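You operate a simulated robot arm through the tools that you are given. There is no shell and no other tool.

Carry out the task below with a simulated robot arm. There is one attempt and no reset: what you move stays moved.

## Task
Fit out the end tank on wheels: DRAIN cap, bent pipe, hose, both thumb screws.
Fine: cap pushed into the green collar, pipe twisted into the orange one, hose end on the grey spigot, screws tight.
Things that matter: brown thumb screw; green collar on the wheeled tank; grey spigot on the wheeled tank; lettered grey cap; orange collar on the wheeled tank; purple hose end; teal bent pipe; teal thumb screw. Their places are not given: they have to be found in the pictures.

The check looks at the end state, three seconds after you hand in, the way a careful person would. Anything else that was tipped, shoved, dropped, spilled or broken makes it a failure. Lids that push on must go on centred and level and be pressed home; caps that screw on are set level and turned clockwise until they are tight.

## Robot
A 6-joint arm with a two-finger parallel gripper, fixed in place. Base frame: the origin is at the foot of the arm, x ahead of it, y to its left, z up; the work surface is at about z = 760. Lengths are in mm, angles in degrees, forces in N, time in s.
Its first joint turns from -166.0 to 166.0 degrees. Payload 3.91 kg.
The TCP is the grasp point between the finger pads, 30 mm short of the fingertips. In the tool frame z runs along the fingers and y along their closing line. Largest opening 110 mm; finger width 20, thickness 10; the body of the gripper, 48 by 112 mm, starts 55 mm behind the TCP.
Orientation is told as [roll, pitch, yaw] about the base's x, y, z axes, in that order, counted from this pose: with the fingers straight down and closing along the base's y, the tool's x points along the base's -x, its y along +y and its z along -z.

## Interface
- The arm moves only by the tool move_arm. Its argument "moves" is one flat list of numbers, 6 for each row, row after row: the shift along the tool's x, y, z in units of 200 mm (1.0 is 200 mm), then the turn, a rotation vector about the tool's x, y, z in units of 180 degrees (1.0 is 180 degrees). In form: [x, y, z, rx, ry, rz, x, y, z, rx, ry, rz, ...]. A call has 1 to 20 rows; each row is the pose to reach, as a shift and turn from the pose commanded when the call began, along the tool's axes at that moment. "fingers" is the finger opening in mm, from 0 to 110, set as the call begins (left out, the last holds). A call with a number of a shift or a turn outside -1 to 1 is refused whole. Each row takes 0.2 s and may step no farther than 50 mm and 8.6 degrees from the row before; otherwise, or with a gripper value out of range, the whole call is refused. A pose out of reach is approached as far as the arm can. The call stops where the force on the tool passes 50 N (or 10 N more than at its start, if that is more) or the arm is blocked; 0.2 s more then pass. Each finger travels about 108 mm/s and halts on what it meets, pressing with about 29 N; the grip force reading is that of the motor and also rises with nothing between the fingers. The clock runs only during rows and for 0.2 s after the last one: add rows that repeat a pose to give the fingers time. It gives the time, the measured TCP pose, the force on the tool (base axes), the opening and the grip force at its end, in the units of the frame above (readings bear some noise), with the torque about the TCP (base axes, N m) and any sound that the robot's microphone picked up.
- Cameras (640 x 400 px; columns grow to the right, rows downward): "scene" is fixed at [220, -499.6, 1506.6]; the picture's right is [0.87, -0.49, 0.00], its down [-0.21, -0.37, -0.91] and it looks along [0.45, 0.79, -0.42] (base axes); focal length 347 px, centre (320, 200). "wrist" rides on the gripper at [73, 17, -103] in the tool frame; the picture's right is [-0.23, 0.97, 0.00], its down [-0.76, -0.18, -0.62] and it looks along [-0.61, -0.14, 0.78] (tool axes); focal length 222 px, centre (320, 200).
- snapshot(camera): a new picture of that camera. The clock stands still meanwhile.
- locate(camera, pixels): for up to 12 pixels [column, row] of the newest picture of that camera ("zoom" is the newest enlarged one), the place [x, y, z] in the base frame of the surface seen there, good to about 3 mm. The clock stands still meanwhile.
- inspect(camera, box): a new picture of the part [left, top, right, bottom] of that camera's present view, enlarged. The clock stands still meanwhile.
- sign_off(): hands the job in; it is judged then, once.

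Leave the gripper open and the arm clear of the work at the hand-in unless told otherwise.

The tools are called after "Request:" by a JSON object that holds its "method" and its "body". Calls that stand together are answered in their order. move_arm: Moves the arm, as the interface text tells. Its arguments: {"type":"object","properties":{"moves":{"type":"array"},"fingers":{"type":"number"}},"required":["moves"]} The other tools are called the same way: snapshot (camera) takes a picture; locate (camera, pixels) gives the place of the surface under pixels of a picture; inspect (camera, box) takes an enlarged picture of a part of a camera's view; sign_off () hands the job in.

At the start:

```text
clock: 0.0
eef_pos: [596.9, 373.5, 1098.4]
tcp_rot: [-0.1, -0.1, -0.1]
contact_force: [0.9, -0.5, 0.0]
ft_torque: [0.05, -0.01, 0.01]
grip_width: 110.1
gripper_force: 0.2
```

scene: 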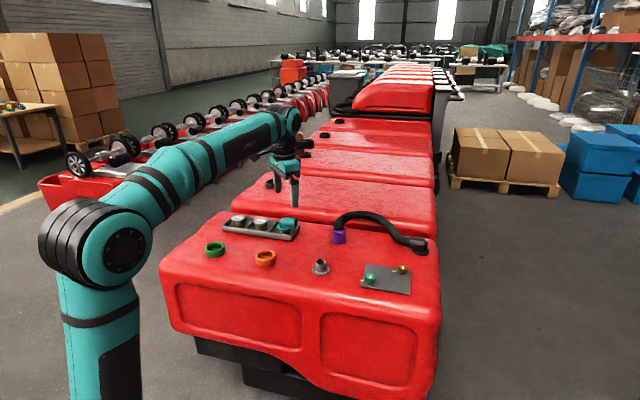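
wrist: 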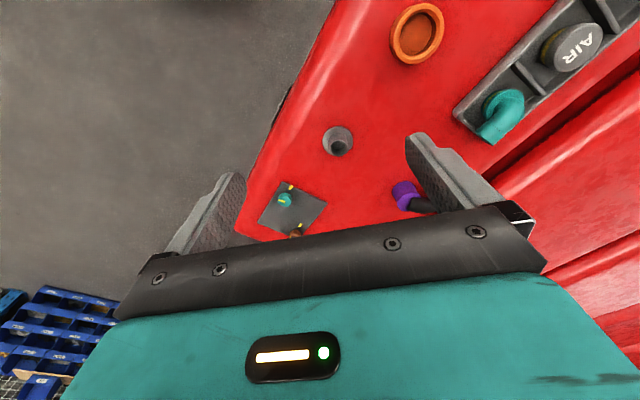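

I see the red wheeled tank with a green collar near (214,249), an orange collar (265,258), a grey spigot (320,267), a plate with two thumb screws (385,278), a tray with caps and the teal pipe (260,227), and a purple hose end (339,237). I'll enlarge these areas first.

Request:
{"method": "inspect", "body": {"camera": "scene", "box": [190, 200, 310, 275]}}

Request:
{"method": "inspect", "body": {"camera": "scene", "box": [300, 200, 440, 300]}}

Request:
{"method": "inspect", "body": {"camera": "wrist", "box": [230, 0, 640, 250]}}

```text
5.33 times, centred on (250, 238) of scene
```

zoom: 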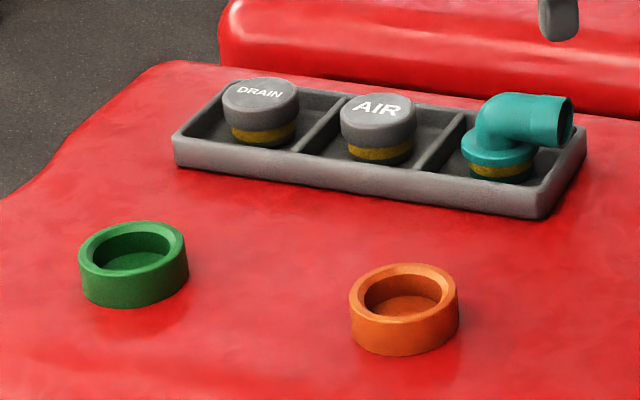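

```text
4.00 times, centred on (370, 250) of scene
```

zoom: 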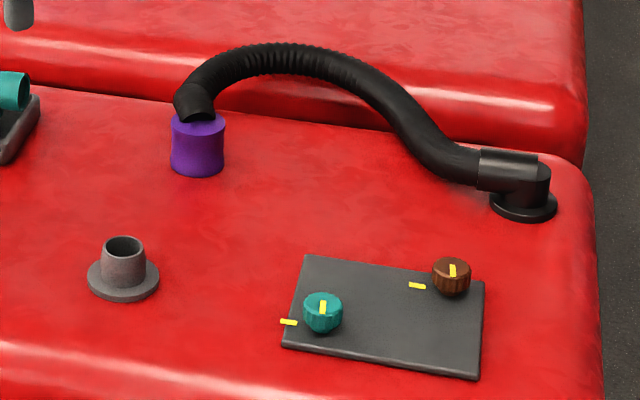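

```text
1.56 times, centred on (435, 125) of wrist
```

zoom: 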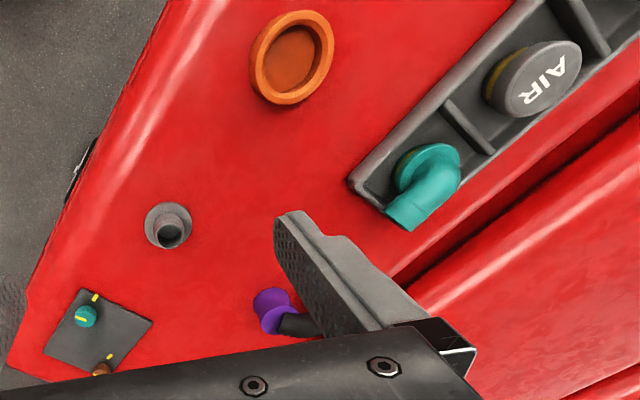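

I'll enlarge the tray and collar area again so that I can locate points in it.

Request:
{"method": "inspect", "body": {"camera": "scene", "box": [190, 200, 310, 275]}}

```text
5.33 times, centred on (250, 238) of scene
```

zoom: 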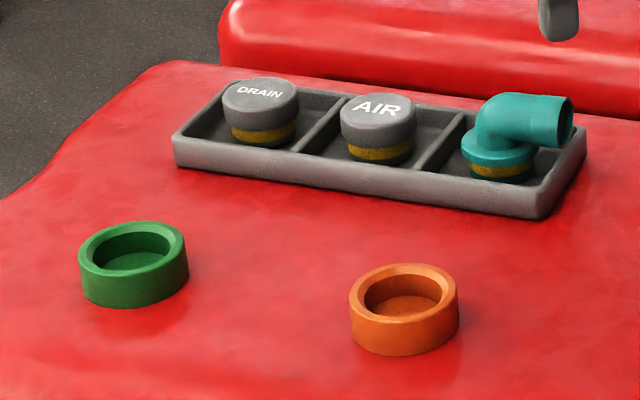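

Next I'll locate the DRAIN cap at zoom (260,92), the collar rims and floors, the pipe and the tray.

Request:
{"method": "locate", "body": {"camera": "zoom", "pixels": [[260, 92], [226, 96], [296, 102], [258, 112], [262, 82], [83, 246], [183, 244], [132, 270], [134, 225], [134, 258], [130, 306], [240, 250]]}}

Request:
{"method": "locate", "body": {"camera": "zoom", "pixels": [[352, 292], [456, 290], [404, 267], [404, 314], [404, 302], [404, 352], [465, 150], [533, 158], [497, 162], [520, 98], [545, 120], [497, 182]]}}

Request:
{"method": "locate", "body": {"camera": "zoom", "pixels": [[262, 130], [262, 146], [340, 155], [500, 130], [570, 120], [560, 97], [556, 146], [480, 130], [510, 100], [175, 137], [540, 195], [585, 135]]}}

```text
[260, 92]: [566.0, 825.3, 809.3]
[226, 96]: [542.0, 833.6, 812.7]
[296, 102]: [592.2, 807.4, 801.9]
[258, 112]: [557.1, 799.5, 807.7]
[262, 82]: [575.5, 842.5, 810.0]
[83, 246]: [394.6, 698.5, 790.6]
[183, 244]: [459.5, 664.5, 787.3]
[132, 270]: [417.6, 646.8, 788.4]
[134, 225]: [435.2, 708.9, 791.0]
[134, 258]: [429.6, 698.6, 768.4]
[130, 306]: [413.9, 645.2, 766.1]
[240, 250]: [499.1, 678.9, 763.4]
```

```text
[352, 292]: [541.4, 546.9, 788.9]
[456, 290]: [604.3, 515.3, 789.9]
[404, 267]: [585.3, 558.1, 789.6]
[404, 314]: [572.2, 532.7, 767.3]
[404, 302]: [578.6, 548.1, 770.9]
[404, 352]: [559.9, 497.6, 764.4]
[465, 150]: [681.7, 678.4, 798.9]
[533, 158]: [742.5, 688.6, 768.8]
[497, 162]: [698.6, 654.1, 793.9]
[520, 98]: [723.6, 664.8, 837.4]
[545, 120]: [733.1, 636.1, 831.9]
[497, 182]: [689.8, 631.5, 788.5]
```

```text
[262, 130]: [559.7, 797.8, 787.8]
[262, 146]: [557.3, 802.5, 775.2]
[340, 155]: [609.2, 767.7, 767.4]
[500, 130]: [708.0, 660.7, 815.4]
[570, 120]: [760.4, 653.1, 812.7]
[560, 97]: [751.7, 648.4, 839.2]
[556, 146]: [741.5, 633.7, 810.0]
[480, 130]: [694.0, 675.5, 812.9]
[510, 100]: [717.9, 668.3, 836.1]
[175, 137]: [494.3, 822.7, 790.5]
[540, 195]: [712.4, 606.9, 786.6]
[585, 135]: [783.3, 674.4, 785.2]
```

Now I'll locate the spigot, hose end and screws from the right-hand enlargement.

Request:
{"method": "inspect", "body": {"camera": "scene", "box": [300, 200, 440, 300]}}

Request:
{"method": "locate", "body": {"camera": "zoom", "pixels": [[123, 242], [103, 246], [144, 246], [123, 258], [123, 290], [90, 275], [158, 275], [123, 299], [198, 122], [173, 124], [223, 128], [198, 172]]}}

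Request:
{"method": "locate", "body": {"camera": "zoom", "pixels": [[198, 150], [323, 308], [323, 300], [323, 325], [288, 322], [452, 271], [452, 264], [452, 290], [417, 286], [305, 258], [285, 346], [476, 376]]}}

Request:
{"method": "locate", "body": {"camera": "zoom", "pixels": [[484, 284], [520, 200], [510, 160], [198, 98], [215, 75], [270, 50], [340, 65], [400, 120], [450, 165], [380, 320], [230, 260], [306, 310]]}}

```text
4.00 times, centred on (370, 250) of scene
```

zoom: 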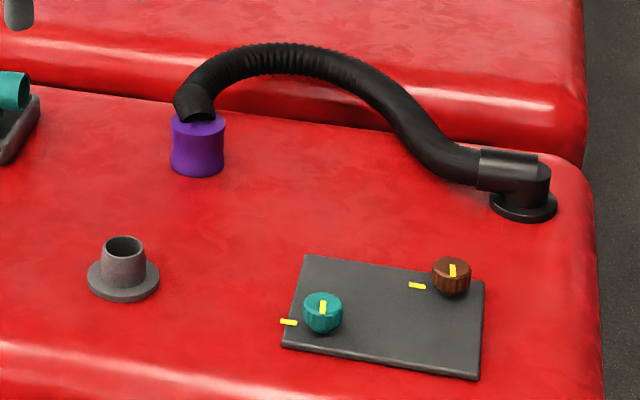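

```text
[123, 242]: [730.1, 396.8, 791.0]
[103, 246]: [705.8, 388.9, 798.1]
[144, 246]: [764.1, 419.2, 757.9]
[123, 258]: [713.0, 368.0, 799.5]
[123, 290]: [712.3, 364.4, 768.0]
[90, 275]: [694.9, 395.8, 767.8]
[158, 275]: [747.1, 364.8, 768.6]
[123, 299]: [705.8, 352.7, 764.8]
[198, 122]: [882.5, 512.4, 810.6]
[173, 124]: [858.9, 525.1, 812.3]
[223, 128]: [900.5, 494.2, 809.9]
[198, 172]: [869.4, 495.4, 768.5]
```

```text
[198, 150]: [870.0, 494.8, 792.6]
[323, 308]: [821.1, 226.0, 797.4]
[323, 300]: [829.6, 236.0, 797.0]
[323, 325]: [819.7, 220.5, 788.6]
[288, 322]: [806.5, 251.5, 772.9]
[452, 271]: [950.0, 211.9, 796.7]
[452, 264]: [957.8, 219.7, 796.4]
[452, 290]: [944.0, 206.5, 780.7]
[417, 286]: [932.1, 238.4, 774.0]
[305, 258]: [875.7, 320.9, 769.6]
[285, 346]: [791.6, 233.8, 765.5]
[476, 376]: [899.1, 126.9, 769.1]
```

```text
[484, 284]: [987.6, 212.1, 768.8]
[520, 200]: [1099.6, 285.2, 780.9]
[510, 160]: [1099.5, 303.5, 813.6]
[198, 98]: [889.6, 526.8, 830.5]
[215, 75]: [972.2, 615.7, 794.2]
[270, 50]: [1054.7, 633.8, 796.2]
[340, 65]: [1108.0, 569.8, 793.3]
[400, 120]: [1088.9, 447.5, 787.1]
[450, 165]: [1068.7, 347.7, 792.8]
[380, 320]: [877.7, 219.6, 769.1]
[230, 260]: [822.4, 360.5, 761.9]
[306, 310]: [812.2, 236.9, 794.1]
```

The DRAIN cap is at about (567,821) with its top at z 810. The purple cuff is near (880,512), the spigot near (725,385) and the screws near (826,228) and (953,213). I'll move the wrist camera so it looks at the hose from above while staying high.

Request:
{"method": "move_arm", "body": {"moves": [-0.1025, 0.13875, 0.0817, 0, 0, 0, -0.205, 0.2775, 0.1633, 0, 0, 0, -0.3075, 0.41625, 0.245, 0, 0, 0, -0.41, 0.555, 0.3267, 0, 0, 0, -0.5125, 0.69375, 0.408, 0, 0, 0, -0.615, 0.8325, 0.49, 0, 0, 0], "fingers": 110}}

Request:
{"method": "snapshot", "body": {"camera": "wrist"}}

Request:
{"method": "snapshot", "body": {"camera": "scene"}}

```text
clock: 1.4
eef_pos: [721.8, 539.3, 1000.6]
tcp_rot: [0.0, -0.1, 0.1]
contact_force: [-0.1, -0.3, 0.2]
ft_torque: [0.05, -0.04, 0.01]
grip_width: 109.7
gripper_force: 0.1
```

```text
taken
```

wrist: 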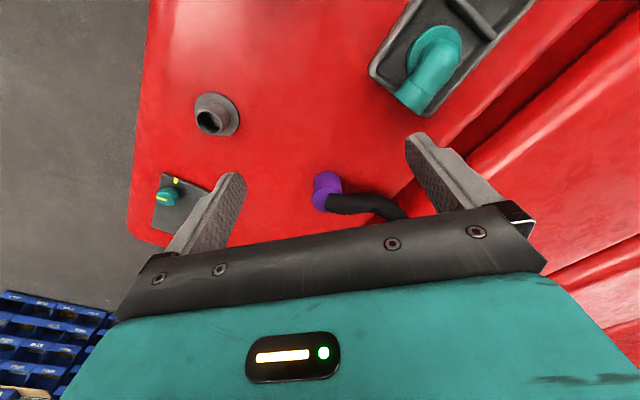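

```text
taken
```

scene: 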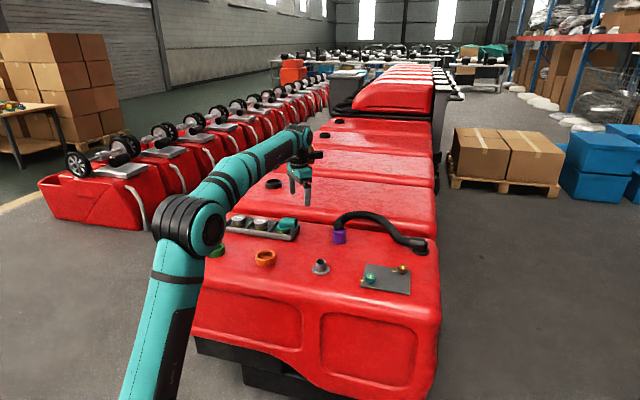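

The wrist picture shows the hose leaving the purple cuff towards +y at (325,190) and lying nearly flat. I'll enlarge it and locate points on the hose.

Request:
{"method": "inspect", "body": {"camera": "wrist", "box": [280, 150, 420, 237]}}

Request:
{"method": "locate", "body": {"camera": "wrist", "pixels": [[327, 178], [318, 190], [335, 195], [340, 202], [350, 204], [360, 204], [370, 205], [380, 207], [390, 211], [322, 200], [330, 190], [325, 208]]}}

```text
4.57 times, centred on (350, 194) of wrist
```

zoom: 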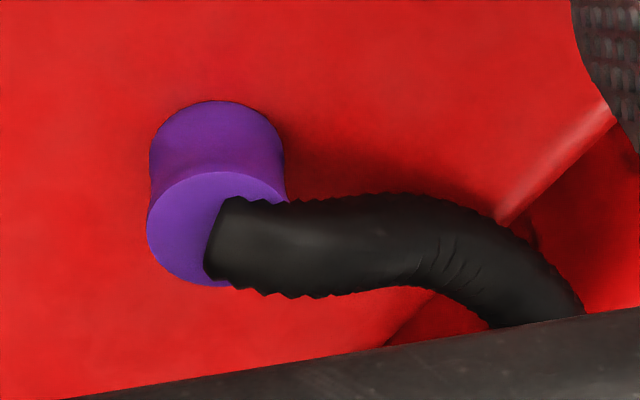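

```text
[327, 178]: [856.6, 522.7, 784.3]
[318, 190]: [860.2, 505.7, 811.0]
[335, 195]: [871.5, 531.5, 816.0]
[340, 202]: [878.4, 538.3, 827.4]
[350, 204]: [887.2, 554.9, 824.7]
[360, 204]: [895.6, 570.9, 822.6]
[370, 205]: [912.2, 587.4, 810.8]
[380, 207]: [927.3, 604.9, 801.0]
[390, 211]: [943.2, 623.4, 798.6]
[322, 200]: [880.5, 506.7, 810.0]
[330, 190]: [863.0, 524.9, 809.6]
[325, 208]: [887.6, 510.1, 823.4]
```

The hose leaves the cuff top at about z 812-828, heading +y, then lies flat. I'll do the screws first, so next I'll move over the plate near (888,223) to read the yellow marks.

Request:
{"method": "move_arm", "body": {"moves": [-0.1125, -0.1875, 0.04375, 0, 0, 0, -0.225, -0.375, 0.0875, 0, 0, 0, -0.3375, -0.5625, 0.13125, 0, 0, 0, -0.45, -0.75, 0.175, 0, 0, 0]}}

Request:
{"method": "move_arm", "body": {"moves": [-0.1125, -0.1875, 0.04375, 0, 0, 0, -0.225, -0.375, 0.0875, 0, 0, 0, -0.3375, -0.5625, 0.13125, 0, 0, 0, -0.45, -0.75, 0.175, 0, 0, 0]}}

Request:
{"method": "snapshot", "body": {"camera": "wrist"}}

Request:
{"method": "inspect", "body": {"camera": "wrist", "box": [240, 0, 480, 150]}}

```text
clock: 2.4
eef_pos: [808.0, 390.2, 965.0]
tcp_rot: [0.0, -0.1, 0.2]
contact_force: [0.2, -0.8, -0.7]
ft_torque: [-0.03, -0.03, 0.0]
grip_width: 109.8
gripper_force: 0.0
```

```text
clock: 3.4
eef_pos: [899.8, 239.9, 932.1]
tcp_rot: [0.0, 0.0, 0.1]
contact_force: [-1.0, 0.2, 0.4]
ft_torque: [-0.06, 0.0, -0.02]
grip_width: 109.9
gripper_force: 0.1
```

```text
taken
```

wrist: 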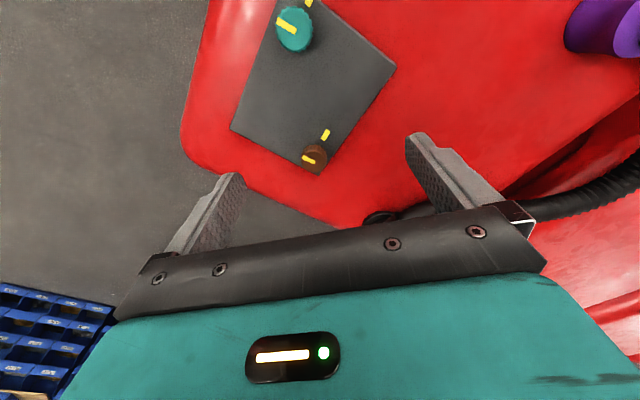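

```text
2.67 times, centred on (360, 75) of wrist
```

zoom: 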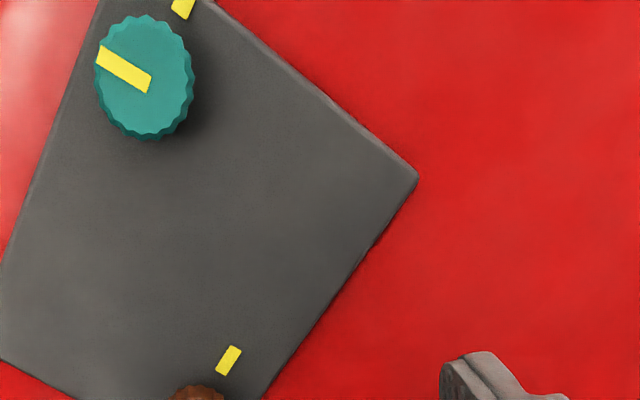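

In this view, image right is +y and down is +x, so clockwise in the picture is clockwise from above. The teal pointer points up-left and its plate mark is up-right, about 90° further clockwise. I'll locate these precisely, along with the brown ones.

Request:
{"method": "locate", "body": {"camera": "zoom", "pixels": [[100, 55], [148, 85], [183, 8], [145, 78], [95, 78], [192, 78], [145, 20], [145, 128], [228, 360], [220, 374], [237, 347], [190, 392]]}}

Request:
{"method": "inspect", "body": {"camera": "wrist", "box": [270, 110, 370, 190]}}

```text
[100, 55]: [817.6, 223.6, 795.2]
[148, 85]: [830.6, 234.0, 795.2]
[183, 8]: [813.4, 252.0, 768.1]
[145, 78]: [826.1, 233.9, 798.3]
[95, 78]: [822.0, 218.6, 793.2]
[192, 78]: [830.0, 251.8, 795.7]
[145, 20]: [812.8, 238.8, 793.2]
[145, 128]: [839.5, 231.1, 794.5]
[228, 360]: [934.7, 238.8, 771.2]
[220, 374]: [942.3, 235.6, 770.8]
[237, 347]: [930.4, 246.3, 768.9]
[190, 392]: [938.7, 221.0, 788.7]
```

```text
5.00 times, centred on (320, 150) of wrist
```

zoom: 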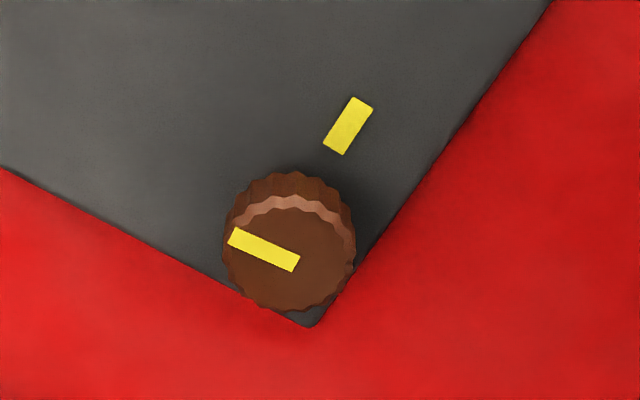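

The teal knob centre is about (826,235) with its top at z 797. Now I'll locate the brown knob in the zoom.

Request:
{"method": "locate", "body": {"camera": "zoom", "pixels": [[232, 235], [298, 265], [290, 260], [290, 205], [300, 305], [232, 275], [352, 255], [348, 125], [290, 180], [370, 100], [333, 150], [305, 320]]}}

```text
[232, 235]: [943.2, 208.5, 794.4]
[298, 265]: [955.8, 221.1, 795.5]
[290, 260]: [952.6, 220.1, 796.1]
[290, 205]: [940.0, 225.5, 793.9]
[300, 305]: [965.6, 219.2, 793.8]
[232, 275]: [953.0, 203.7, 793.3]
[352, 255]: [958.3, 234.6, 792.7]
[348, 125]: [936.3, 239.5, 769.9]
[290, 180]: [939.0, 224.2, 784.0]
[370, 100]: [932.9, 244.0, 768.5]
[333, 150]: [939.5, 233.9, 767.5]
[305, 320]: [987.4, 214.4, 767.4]
```

The brown knob centre is about (953.5,219.5) with its top at z 796. Both pointers need about 90° clockwise to reach their marks. I'll go above the teal knob at z 860 and turn to yaw +45 so there is room to turn clockwise.

Request:
{"method": "move_arm", "body": {"moves": [0.0617, -0.0042, 0.0583, 0, 0, -0.0417, 0.1233, -0.0083, 0.1167, 0, 0, -0.0833, 0.185, -0.0125, 0.175, 0, 0, -0.125, 0.2467, -0.0167, 0.2333, 0, 0, -0.1667, 0.3083, -0.0208, 0.2917, 0, 0, -0.2083, 0.37, -0.025, 0.35, 0, 0, -0.25], "fingers": 70}}

Request:
{"method": "snapshot", "body": {"camera": "wrist"}}

Request:
{"method": "inspect", "body": {"camera": "scene", "box": [330, 190, 450, 300]}}

```text
clock: 4.8
eef_pos: [826.5, 234.9, 860.9]
tcp_rot: [-0.2, 0.0, 45.2]
contact_force: [0.4, -0.1, 0.1]
ft_torque: [-0.02, -0.01, -0.01]
grip_width: 70.2
gripper_force: 0.0
```

```text
taken
```

wrist: 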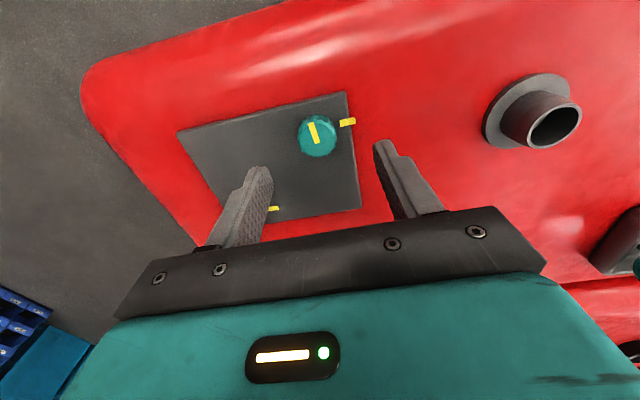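

```text
3.64 times, centred on (390, 245) of scene
```

zoom: 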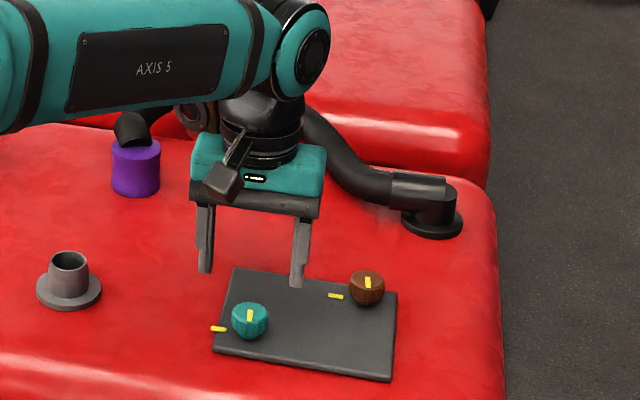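

The pointer and mark look as expected. I'll enlarge the knob to refine its centre.

Request:
{"method": "inspect", "body": {"camera": "wrist", "box": [270, 95, 370, 170]}}

Request:
{"method": "locate", "body": {"camera": "wrist", "pixels": [[300, 136], [335, 134], [317, 117], [318, 152], [317, 135], [311, 123], [317, 141], [347, 122], [318, 157]]}}

```text
5.33 times, centred on (320, 132) of wrist
```

zoom: 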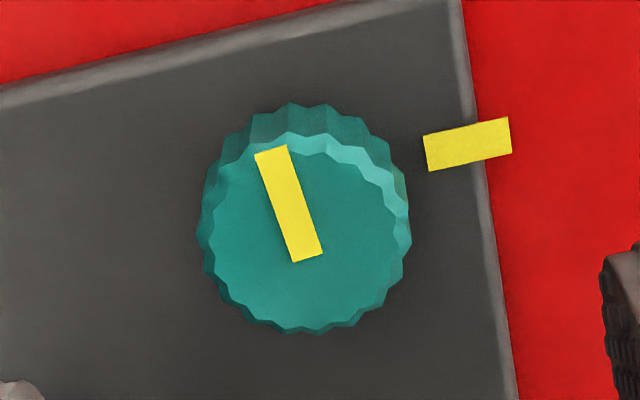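

```text
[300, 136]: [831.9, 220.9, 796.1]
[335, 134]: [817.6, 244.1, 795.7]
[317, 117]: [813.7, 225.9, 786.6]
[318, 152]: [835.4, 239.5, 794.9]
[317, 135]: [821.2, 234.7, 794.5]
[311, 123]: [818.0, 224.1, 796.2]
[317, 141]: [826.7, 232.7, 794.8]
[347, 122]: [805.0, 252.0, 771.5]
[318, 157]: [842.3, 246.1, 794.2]
```

The teal knob's refined centre is about (824.5,232). I'll descend around it to TCP z 806 with the fingers still open.

Request:
{"method": "move_arm", "body": {"moves": [0.0159, -0.0053, 0.09, 0, 0, 0, 0.0159, -0.0053, 0.18, 0, 0, 0, 0.0159, -0.0053, 0.27, 0, 0, 0, 0.0159, -0.0053, 0.27, 0, 0, 0]}}

Request:
{"method": "snapshot", "body": {"camera": "wrist"}}

```text
clock: 5.8
eef_pos: [824.9, 231.4, 805.9]
tcp_rot: [-0.1, -0.1, 45.0]
contact_force: [-0.1, -0.2, 0.0]
ft_torque: [-0.03, -0.02, 0.02]
grip_width: 70.0
gripper_force: 0.1
```

```text
taken
```

wrist: 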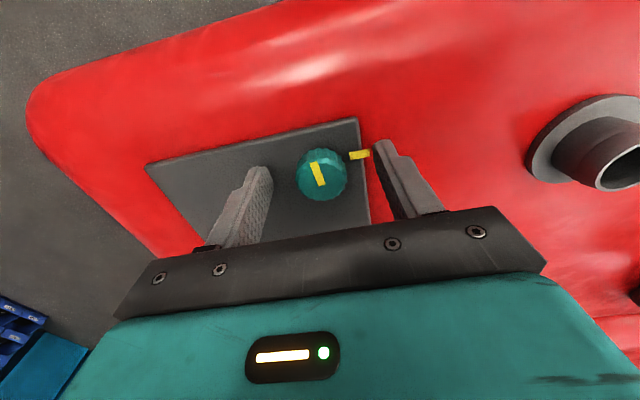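

The knob sits between the fingers. I'll enlarge the picture to fine-tune the alignment.

Request:
{"method": "inspect", "body": {"camera": "wrist", "box": [260, 135, 380, 210]}}

Request:
{"method": "locate", "body": {"camera": "zoom", "pixels": [[195, 210], [445, 190], [315, 120], [325, 340], [320, 215], [300, 150], [325, 265], [440, 300]]}}

```text
5.33 times, centred on (320, 172) of wrist
```

zoom: 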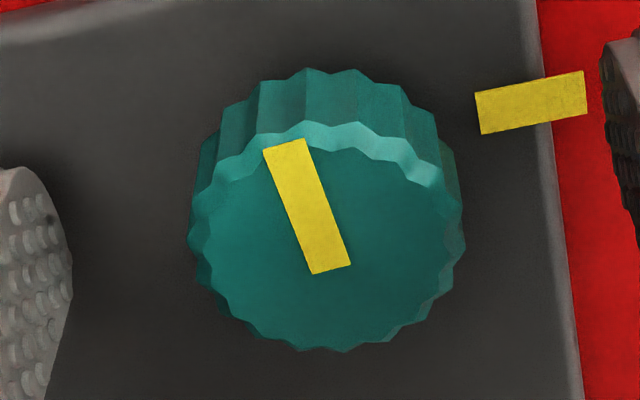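

```text
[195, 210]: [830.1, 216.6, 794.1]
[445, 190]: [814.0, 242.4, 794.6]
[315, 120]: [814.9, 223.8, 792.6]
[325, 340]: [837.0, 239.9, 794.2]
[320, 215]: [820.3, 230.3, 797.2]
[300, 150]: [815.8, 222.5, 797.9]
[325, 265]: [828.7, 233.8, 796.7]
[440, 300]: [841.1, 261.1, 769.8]
```

The knob is centred, with its face centre near (824.5,232). I'll close the fingers on it.

Request:
{"method": "move_arm", "body": {"moves": [0, 0, 0, 0, 0, 0, 0, 0, 0, 0, 0, 0], "fingers": 15}}

```text
clock: 6.4
eef_pos: [824.8, 231.6, 806.5]
tcp_rot: [-0.1, -0.2, 45.0]
contact_force: [0.9, -0.5, -0.4]
ft_torque: [0.06, 0.0, -0.05]
grip_width: 30.9
gripper_force: 45.2
```

The fingers grip at 30.9 mm. I'll turn 60° clockwise.

Request:
{"method": "move_arm", "body": {"moves": [0, 0, 0, 0, 0, 0.041667, 0, 0, 0, 0, 0, 0.083333, 0, 0, 0, 0, 0, 0.125, 0, 0, 0, 0, 0, 0.166667, 0, 0, 0, 0, 0, 0.208333, 0, 0, 0, 0, 0, 0.25, 0, 0, 0, 0, 0, 0.291667, 0, 0, 0, 0, 0, 0.333333]}}

Request:
{"method": "inspect", "body": {"camera": "wrist", "box": [260, 135, 380, 210]}}

```text
clock: 8.2
eef_pos: [824.4, 233.7, 804.9]
tcp_rot: [-0.1, 0.0, -15.0]
contact_force: [-18.9, 32.4, -18.0]
ft_torque: [0.62, 0.39, 0.12]
grip_width: 30.9
gripper_force: 44.4
```

```text
5.33 times, centred on (320, 172) of wrist
```

zoom: 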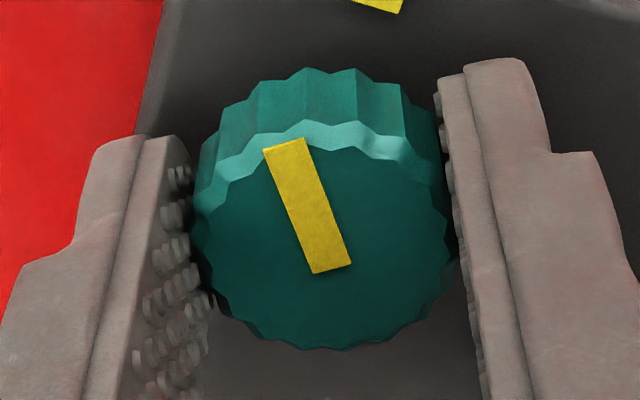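

The knob turns with the fingers, but there is a side force of about 37 N and -18 N in z. The knob axis is slightly off the tool axis and the screw is descending. I'll relieve this with a shift of (-1,+2,-1.5) mm and then turn another 15°.

Request:
{"method": "move_arm", "body": {"moves": [0.0074, 0.0084, 0.0075, 0, 0, 0, 0.0074, 0.0084, 0.0075, 0, 0, 0.041667, 0.0074, 0.0084, 0.0075, 0, 0, 0.083333]}}

```text
clock: 9.0
eef_pos: [824.3, 234.5, 804.7]
tcp_rot: [0.1, -0.2, -30.1]
contact_force: [8.6, 36.8, -12.2]
ft_torque: [0.48, -0.51, 0.12]
grip_width: 30.8
gripper_force: 45.3
```

The force is still +37 N in y. I'll shift a further +2 mm in y and slightly down to relieve it, without turning.

Request:
{"method": "move_arm", "body": {"moves": [0.0028, 0.0099, 0.004, 0, 0, 0, 0.0028, 0.0099, 0.004, 0, 0, 0]}}

Request:
{"method": "inspect", "body": {"camera": "wrist", "box": [240, 115, 400, 215]}}

```text
clock: 9.6
eef_pos: [824.9, 234.1, 805.8]
tcp_rot: [0.1, -0.1, -30.1]
contact_force: [10.5, 19.4, -1.1]
ft_torque: [0.26, -0.28, 0.07]
grip_width: 30.7
gripper_force: 44.8
```

```text
4.00 times, centred on (320, 165) of wrist
```

zoom: 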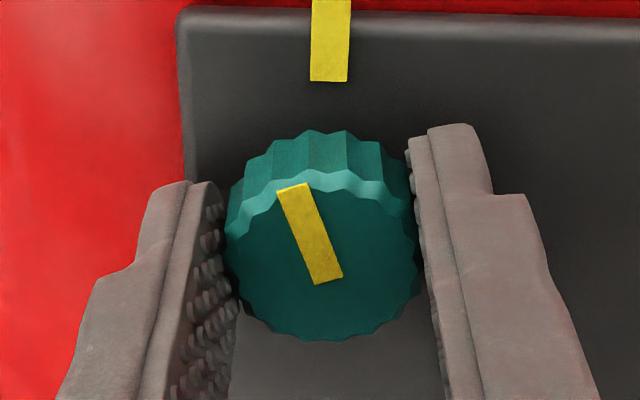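

Forces are dropping. The pointer needs about 20° more to reach the mark, so I'll relieve a bit more and turn 15°.

Request:
{"method": "move_arm", "body": {"moves": [0.0007, 0.0112, 0.0015, 0, 0, 0, 0.0007, 0.0112, 0.003, 0, 0, 0.041667, 0.0007, 0.0112, 0.004, 0, 0, 0.083333]}}

Request:
{"method": "inspect", "body": {"camera": "wrist", "box": [240, 115, 400, 215]}}

```text
clock: 10.4
eef_pos: [824.9, 235.5, 804.1]
tcp_rot: [0.1, -0.1, -45.1]
contact_force: [-0.8, -27.9, 0.9]
ft_torque: [-0.71, 0.04, -0.03]
grip_width: 30.8
gripper_force: 45.3
```

```text
4.00 times, centred on (320, 165) of wrist
```

zoom: 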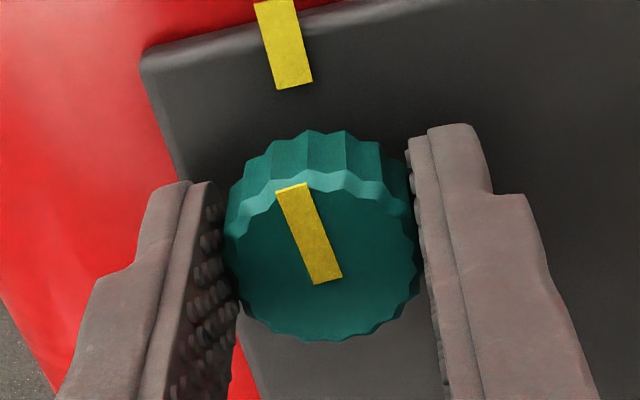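

90° is done and the pointer is within about 5° of the mark. I'll relieve y by -2.5 mm and turn 7.5° more, watching the torque.

Request:
{"method": "move_arm", "body": {"moves": [-0.0088, -0.0088, 0.001, 0, 0, 0, -0.0088, -0.0088, 0.001, 0, 0, 0.020833, -0.0088, -0.0088, 0.001, 0, 0, 0.041667]}}

Request:
{"method": "inspect", "body": {"camera": "wrist", "box": [240, 115, 400, 215]}}

```text
clock: 11.2
eef_pos: [825.6, 235.8, 804.3]
tcp_rot: [0.3, 0.0, -52.4]
contact_force: [10.8, -9.9, 4.8]
ft_torque: [-0.19, -0.16, 0.22]
grip_width: 30.9
gripper_force: 44.9
```

```text
4.00 times, centred on (320, 165) of wrist
```

zoom: 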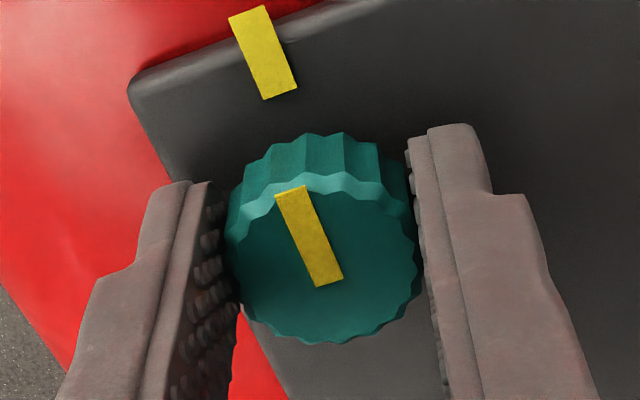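

The pointer and mark are now about parallel and torque is up to 0.22 N·m. I'll turn a few more degrees to feel for the stop.

Request:
{"method": "move_arm", "body": {"moves": [0.001, 0.007, 0, 0, 0, 0, 0.001, 0.007, 0, 0, 0, 0.016, 0.001, 0.007, 0, 0, 0, 0.033]}}

Request:
{"method": "inspect", "body": {"camera": "wrist", "box": [240, 115, 400, 215]}}

```text
clock: 12.0
eef_pos: [825.3, 236.8, 804.0]
tcp_rot: [0.2, 0.0, -58.4]
contact_force: [-6.1, -4.5, 3.5]
ft_torque: [-0.11, 0.19, 0.37]
grip_width: 30.3
gripper_force: 44.9
```

```text
4.00 times, centred on (320, 165) of wrist
```

zoom: 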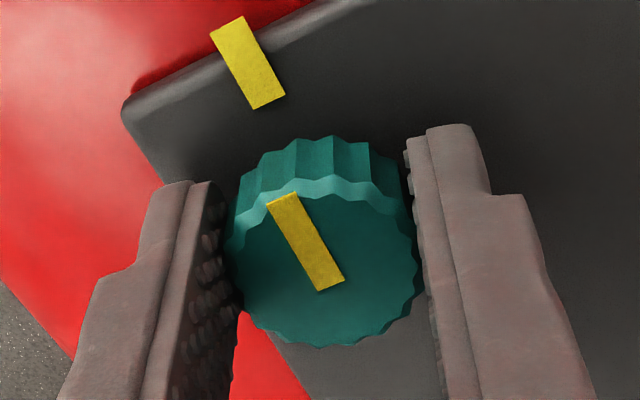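

The pointer is now slipping back relative to the fingers and torque is up to 0.37 N·m, so the screw is at its stop and aligned with the mark. I'll release it and rise.

Request:
{"method": "move_arm", "body": {"moves": [0, 0, 0, 0, 0, 0, 0, 0, 0, 0, 0, 0, 0, 0, -0.1, 0, 0, 0, 0, 0, -0.3, 0, 0, 0], "fingers": 70}}

Request:
{"method": "inspect", "body": {"camera": "wrist", "box": [240, 70, 400, 170]}}

Request:
{"method": "inspect", "body": {"camera": "scene", "box": [345, 250, 425, 300]}}

```text
clock: 13.0
eef_pos: [825.4, 237.3, 863.2]
tcp_rot: [0.0, 0.0, -58.5]
contact_force: [-0.4, 0.2, -0.6]
ft_torque: [0.01, 0.06, 0.03]
grip_width: 70.1
gripper_force: 0.1
```

```text
4.00 times, centred on (320, 120) of wrist
```

zoom: 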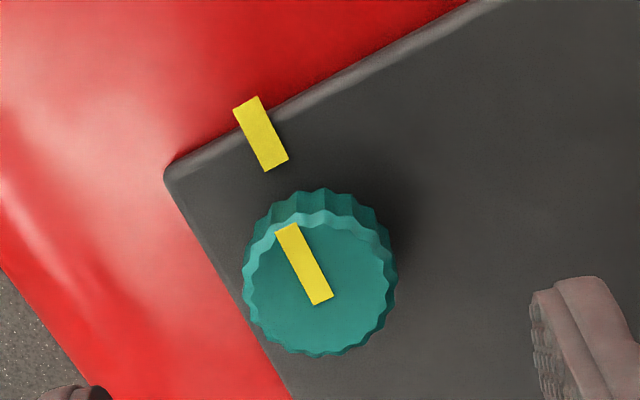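

```text
8.00 times, centred on (385, 275) of scene
```

zoom: 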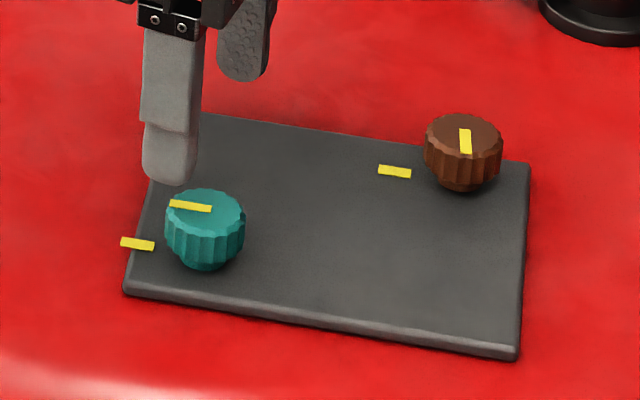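

The scene picture shows the teal screw in line with its mark. Next I'll go above the brown knob at (953.5,219.5), turning the wrist back to yaw +45.

Request:
{"method": "move_arm", "body": {"moves": [-0.03167, 0.03833, 0, 0, 0, -0.044205, -0.06334, 0.07666, 0, 0, 0, -0.08841, -0.09501, 0.11499, 0, 0, 0, -0.132615, -0.12668, 0.15332, 0, 0, 0, -0.17682, -0.15835, 0.19165, 0, 0, 0, -0.221025, -0.19002, 0.22998, 0, 0, 0, -0.26523, -0.22169, 0.26831, 0, 0, 0, -0.309435, -0.25336, 0.30664, 0, 0, 0, -0.35364, -0.28503, 0.34497, 0, 0, 0, -0.397845, -0.3167, 0.3833, 0, 0, 0, -0.44205, -0.34837, 0.42163, 0, 0, 0, -0.486255, -0.38004, 0.45996, 0, 0, 0, -0.53046, -0.41171, 0.49829, 0, 0, 0, -0.574665]}}

Request:
{"method": "snapshot", "body": {"camera": "wrist"}}

Request:
{"method": "inspect", "body": {"camera": "wrist", "box": [240, 70, 400, 170]}}

```text
clock: 15.8
eef_pos: [955.2, 218.2, 864.0]
tcp_rot: [0.0, -0.3, 45.1]
contact_force: [-0.1, -0.4, 1.3]
ft_torque: [-0.02, 0.0, 0.01]
grip_width: 69.9
gripper_force: 0.1
```

```text
taken
```

wrist: 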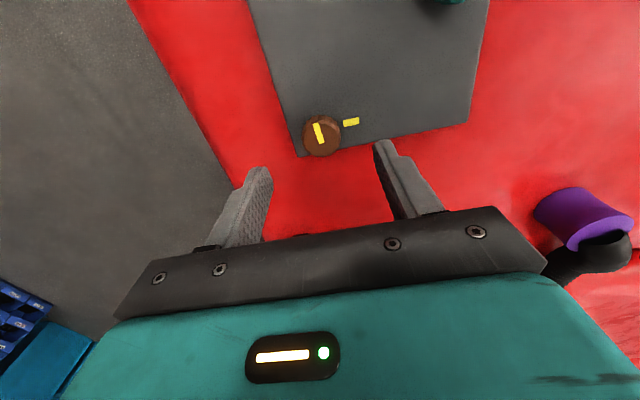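

```text
4.00 times, centred on (320, 120) of wrist
```

zoom: 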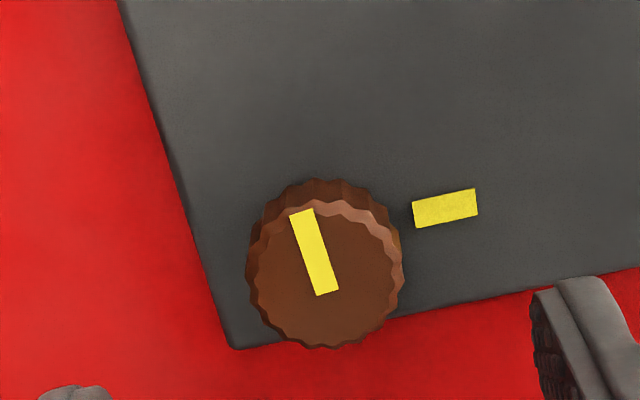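

The knob is centred in the view at (321,139). I'll descend to TCP z 806.

Request:
{"method": "move_arm", "body": {"moves": [0.0075, 0, 0.095, 0, 0, 0, 0.0075, 0, 0.19, 0, 0, 0, 0.0075, 0, 0.285, 0, 0, 0, 0.0075, 0, 0.285, 0, 0, 0]}}

Request:
{"method": "inspect", "body": {"camera": "wrist", "box": [240, 115, 400, 215]}}

```text
clock: 16.8
eef_pos: [953.0, 216.5, 805.5]
tcp_rot: [0.0, -0.1, 45.1]
contact_force: [-0.4, 0.5, 0.6]
ft_torque: [0.0, -0.02, -0.03]
grip_width: 69.7
gripper_force: 0.0
```

```text
4.00 times, centred on (320, 165) of wrist
```

zoom: 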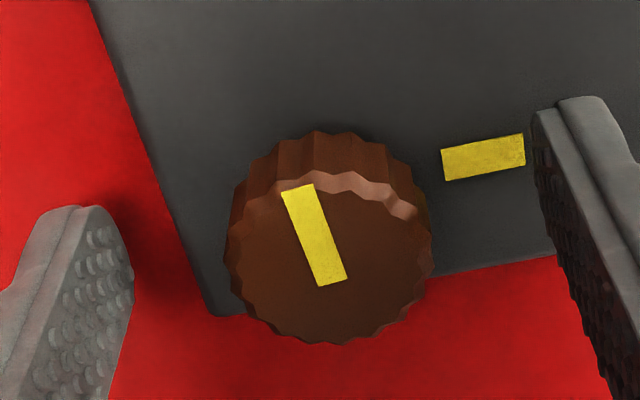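

The position was reached and the knob is centred between the fingers. I'll close on it.

Request:
{"method": "move_arm", "body": {"moves": [0, 0, 0, 0, 0, 0, 0, 0, 0, 0, 0, 0], "fingers": 15}}

Request:
{"method": "move_arm", "body": {"moves": [0, 0, 0, 0, 0, 0.041667, 0, 0, 0, 0, 0, 0.083333, 0, 0, 0, 0, 0, 0.125, 0, 0, 0, 0, 0, 0.166667]}}

```text
clock: 17.4
eef_pos: [952.7, 217.3, 804.8]
tcp_rot: [0.0, -0.1, 45.0]
contact_force: [-7.5, 3.1, -1.5]
ft_torque: [-0.03, 0.24, 0.04]
grip_width: 30.9
gripper_force: 44.7
```

```text
clock: 18.4
eef_pos: [952.8, 218.1, 805.2]
tcp_rot: [-0.1, 0.0, 14.9]
contact_force: [-30.4, 10.7, -14.2]
ft_torque: [0.15, 0.73, 0.05]
grip_width: 30.5
gripper_force: 44.6
```

The side force is (-30,11,-14) N. I'll relieve by (-2.5,+1,-1) mm and then turn 22.5°.

Request:
{"method": "move_arm", "body": {"moves": [0.0108, 0.008, 0.005, 0, 0, 0, 0.0108, 0.008, 0.006, 0, 0, 0.041667, 0.0108, 0.008, 0.007, 0, 0, 0.083333, 0.0108, 0.008, 0.008, 0, 0, 0.125]}}

```text
clock: 19.4
eef_pos: [952.4, 220.9, 805.6]
tcp_rot: [0.1, -0.1, -7.6]
contact_force: [20.6, 25.7, -5.4]
ft_torque: [0.41, -0.63, 0.1]
grip_width: 30.8
gripper_force: 45.3
```

I'll relieve by (+2,+2.5) mm and turn 22.5° more.

Request:
{"method": "move_arm", "body": {"moves": [-0.0083, 0.0137, 0.0015, 0, 0, 0, -0.0083, 0.0137, 0.0025, 0, 0, 0.041667, -0.0083, 0.0137, 0.0035, 0, 0, 0.083333, -0.0083, 0.0137, 0.0045, 0, 0, 0.125]}}

Request:
{"method": "inspect", "body": {"camera": "wrist", "box": [240, 115, 400, 215]}}

```text
clock: 20.4
eef_pos: [951.6, 220.2, 804.5]
tcp_rot: [0.0, -0.1, -30.1]
contact_force: [-3.1, 15.8, -6.5]
ft_torque: [0.23, -0.05, -0.01]
grip_width: 30.7
gripper_force: 45.0
```

```text
4.00 times, centred on (320, 165) of wrist
```

zoom: 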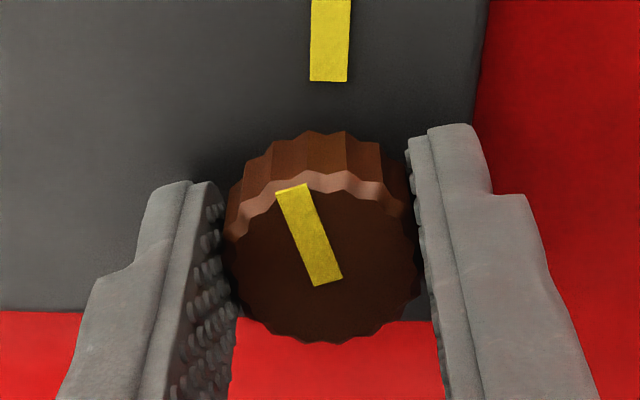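

There is about 20-25° left. I'll turn another 20°.

Request:
{"method": "move_arm", "body": {"moves": [0.0037, 0.0065, 0.0015, 0, 0, 0, 0.0037, 0.0065, 0.0025, 0, 0, 0.0375, 0.0037, 0.0065, 0.0035, 0, 0, 0.075, 0.0037, 0.0065, 0.0035, 0, 0, 0.111111]}}

Request:
{"method": "inspect", "body": {"camera": "wrist", "box": [240, 115, 400, 215]}}

```text
clock: 21.4
eef_pos: [952.4, 221.2, 803.0]
tcp_rot: [0.0, -0.1, -50.1]
contact_force: [-8.7, 2.3, 0.8]
ft_torque: [-0.09, 0.06, -0.05]
grip_width: 30.8
gripper_force: 44.7
```

```text
4.00 times, centred on (320, 165) of wrist
```

zoom: 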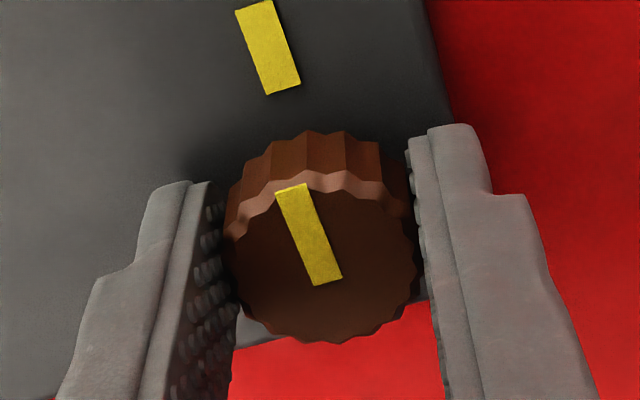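

Next, a further 9° in small steps to reach the stop.

Request:
{"method": "move_arm", "body": {"moves": [0, 0, 0, 0, 0, 0.0167, 0, 0, 0, 0, 0, 0.0333, 0, 0, 0, 0, 0, 0.05]}}

Request:
{"method": "inspect", "body": {"camera": "wrist", "box": [240, 115, 400, 215]}}

```text
clock: 22.2
eef_pos: [953.4, 221.0, 803.3]
tcp_rot: [0.1, 0.0, -59.0]
contact_force: [3.3, 3.9, 0.4]
ft_torque: [0.0, -0.01, 0.48]
grip_width: 30.3
gripper_force: 45.3
```

```text
4.00 times, centred on (320, 165) of wrist
```

zoom: 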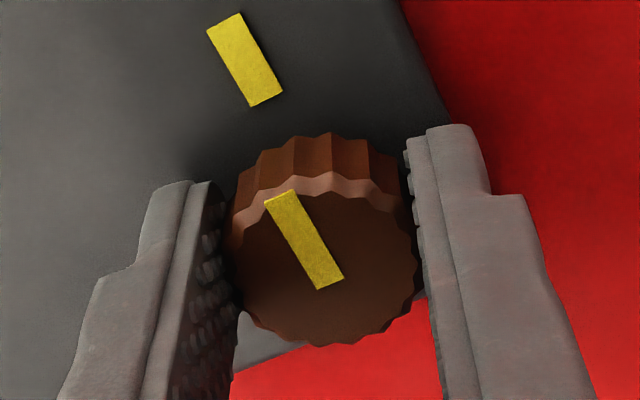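

Torque is 0.48 N·m and the knob is slipping at its stop, in line with its mark. I'll release and rise.

Request:
{"method": "move_arm", "body": {"moves": [0, 0, 0, 0, 0, 0, 0, 0, 0, 0, 0, 0, 0, 0, -0.1, 0, 0, 0, 0, 0, -0.3, 0, 0, 0, 0, 0, -0.5, 0, 0, 0, 0, 0, -0.7, 0, 0, 0], "fingers": 70}}

Request:
{"method": "inspect", "body": {"camera": "scene", "box": [345, 250, 425, 300]}}

```text
clock: 23.6
eef_pos: [952.1, 221.6, 940.8]
tcp_rot: [0.1, 0.0, -59.0]
contact_force: [1.6, 0.9, -0.7]
ft_torque: [0.01, 0.01, -0.02]
grip_width: 70.0
gripper_force: 0.1
```

```text
8.00 times, centred on (385, 275) of scene
```

zoom: 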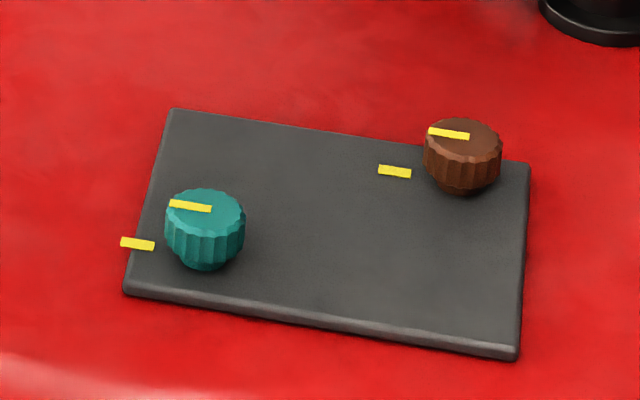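

Both screws are in line with their marks. I'll travel high to the tray area to look at the pipe, caps and collars.

Request:
{"method": "move_arm", "body": {"moves": [0.1875, -0.0086, 0, 0, 0, -0.03889, 0.375, -0.0172, 0, 0, 0, -0.07778, 0.5625, -0.0258, 0, 0, 0, -0.11667, 0.75, -0.0344, 0, 0, 0, -0.15556, 0.9375, -0.043, 0, 0, 0, -0.19445]}}

Request:
{"method": "move_arm", "body": {"moves": [0.1586, 0.1005, 0, 0, 0, -0.03889, 0.3172, 0.201, 0, 0, 0, -0.07778, 0.4758, 0.3015, 0, 0, 0, -0.11667, 0.6344, 0.402, 0, 0, 0, -0.15556, 0.793, 0.5025, 0, 0, 0, -0.19445]}}

Request:
{"method": "move_arm", "body": {"moves": [0.0723, 0.1733, 0, 0, 0, -0.03778, 0.1446, 0.3466, 0, 0, 0, -0.07556, 0.2169, 0.5199, 0, 0, 0, -0.11333, 0.2892, 0.6932, 0, 0, 0, -0.15111, 0.3615, 0.8665, 0, 0, 0, -0.18889]}}

Request:
{"method": "snapshot", "body": {"camera": "wrist"}}

```text
clock: 24.8
eef_pos: [850.6, 376.6, 944.0]
tcp_rot: [0.0, -0.1, -23.9]
contact_force: [-0.2, 0.0, -0.2]
ft_torque: [0.04, -0.01, 0.02]
grip_width: 70.2
gripper_force: 0.1
```

```text
clock: 26.0
eef_pos: [743.8, 534.8, 942.5]
tcp_rot: [0.1, -0.1, 11.1]
contact_force: [2.5, -0.6, -0.2]
ft_torque: [0.05, 0.02, -0.02]
grip_width: 70.0
gripper_force: 0.1
```

```text
clock: 27.2
eef_pos: [639.0, 688.5, 942.0]
tcp_rot: [-0.1, -0.1, 45.1]
contact_force: [0.2, -1.0, 0.1]
ft_torque: [0.04, 0.02, -0.01]
grip_width: 70.0
gripper_force: 0.0
```

```text
taken
```

wrist: 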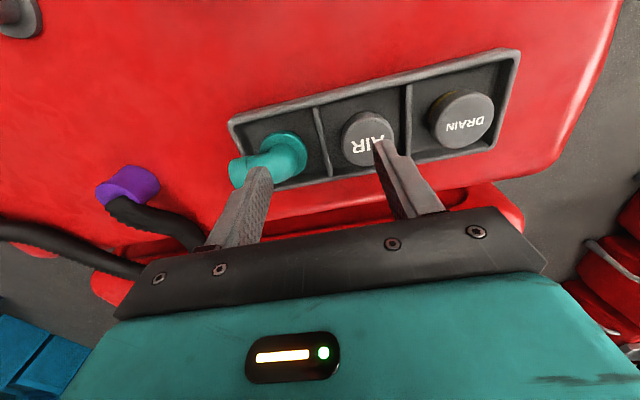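

The tray is clear in this view, with DRAIN at (462,120) and the pipe at (275,155). I'll locate points on both.

Request:
{"method": "inspect", "body": {"camera": "wrist", "box": [220, 40, 530, 215]}}

Request:
{"method": "locate", "body": {"camera": "wrist", "pixels": [[463, 121], [433, 122], [494, 118], [463, 95], [463, 146], [285, 151], [303, 150], [268, 160], [240, 172], [285, 133], [250, 160], [480, 150]]}}

```text
2.06 times, centred on (375, 128) of wrist
```

zoom: 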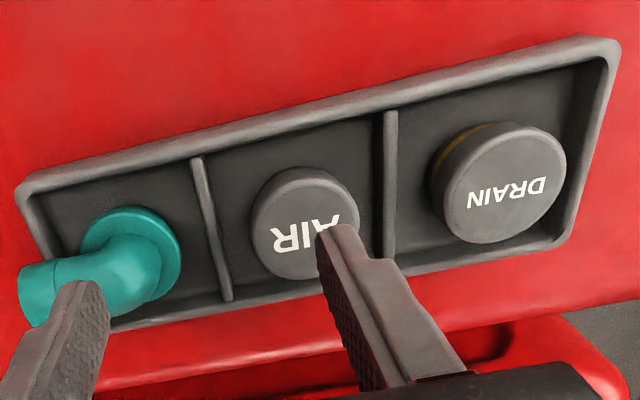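

```text
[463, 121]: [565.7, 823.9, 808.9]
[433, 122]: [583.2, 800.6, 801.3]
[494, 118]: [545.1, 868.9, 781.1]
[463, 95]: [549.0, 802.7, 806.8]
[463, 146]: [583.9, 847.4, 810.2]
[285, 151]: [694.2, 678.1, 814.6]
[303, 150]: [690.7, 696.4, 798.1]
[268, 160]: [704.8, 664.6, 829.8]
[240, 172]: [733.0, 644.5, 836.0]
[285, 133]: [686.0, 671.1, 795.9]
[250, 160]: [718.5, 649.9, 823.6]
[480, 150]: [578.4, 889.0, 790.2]
```

I'll locate the pipe's flange rim more precisely in the zoom, along with the tray compartment.

Request:
{"method": "locate", "body": {"camera": "zoom", "pixels": [[178, 250], [104, 217], [130, 209], [160, 220], [86, 240], [174, 280], [140, 250], [110, 262], [60, 262], [40, 300], [70, 280], [150, 292]]}}

Request:
{"method": "inspect", "body": {"camera": "wrist", "box": [215, 115, 335, 205]}}

```text
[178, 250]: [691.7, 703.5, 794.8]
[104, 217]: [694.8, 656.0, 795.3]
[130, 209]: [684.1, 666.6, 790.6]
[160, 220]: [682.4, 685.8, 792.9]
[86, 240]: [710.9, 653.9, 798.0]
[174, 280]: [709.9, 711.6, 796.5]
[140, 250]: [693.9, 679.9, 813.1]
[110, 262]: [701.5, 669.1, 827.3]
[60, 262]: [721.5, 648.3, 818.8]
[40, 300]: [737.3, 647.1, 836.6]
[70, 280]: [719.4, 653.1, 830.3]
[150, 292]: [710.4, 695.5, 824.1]
```

```text
4.44 times, centred on (275, 160) of wrist
```

zoom: 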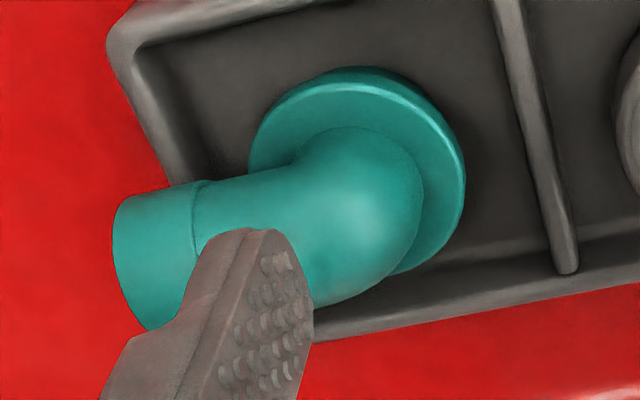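

Fitting the rim points gives a pipe flange centre of about (708,682), radius 28, with the outlet pointing along (0.7,-0.7). I'll hover over it with the fingers closing across the pipe (yaw 135), at z 900.

Request:
{"method": "move_arm", "body": {"moves": [-0.01977, -0.02427, 0.01909, 0, 0, -0.045454, -0.03954, -0.04854, 0.03818, 0, 0, -0.090909, -0.05931, -0.07281, 0.05727, 0, 0, -0.136363, -0.07908, -0.09708, 0.07636, 0, 0, -0.181818, -0.09885, -0.12135, 0.09545, 0, 0, -0.227272, -0.11862, -0.14562, 0.11454, 0, 0, -0.272727, -0.13839, -0.16989, 0.13363, 0, 0, -0.318181, -0.15816, -0.19416, 0.15272, 0, 0, -0.363636, -0.17793, -0.21843, 0.17181, 0, 0, -0.409091, -0.1977, -0.2427, 0.1909, 0, 0, -0.454545, -0.2175, -0.267, 0.21, 0, 0, -0.5], "fingers": 80}}

Request:
{"method": "snapshot", "body": {"camera": "wrist"}}

Request:
{"method": "inspect", "body": {"camera": "scene", "box": [220, 150, 340, 250]}}

```text
clock: 29.6
eef_pos: [708.3, 684.9, 900.0]
tcp_rot: [0.0, 0.1, 135.2]
contact_force: [-0.2, 0.4, 0.3]
ft_torque: [0.01, -0.01, -0.01]
grip_width: 80.2
gripper_force: 0.1
```

```text
taken
```

wrist: 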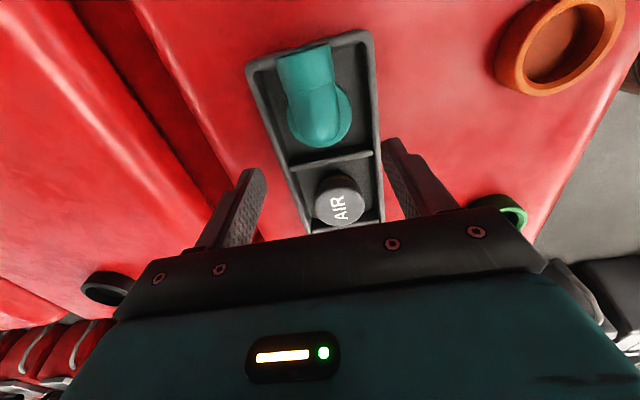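

```text
4.00 times, centred on (280, 200) of scene
```

zoom: 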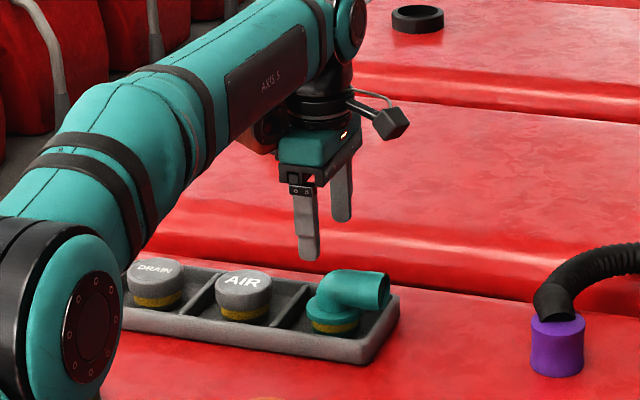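

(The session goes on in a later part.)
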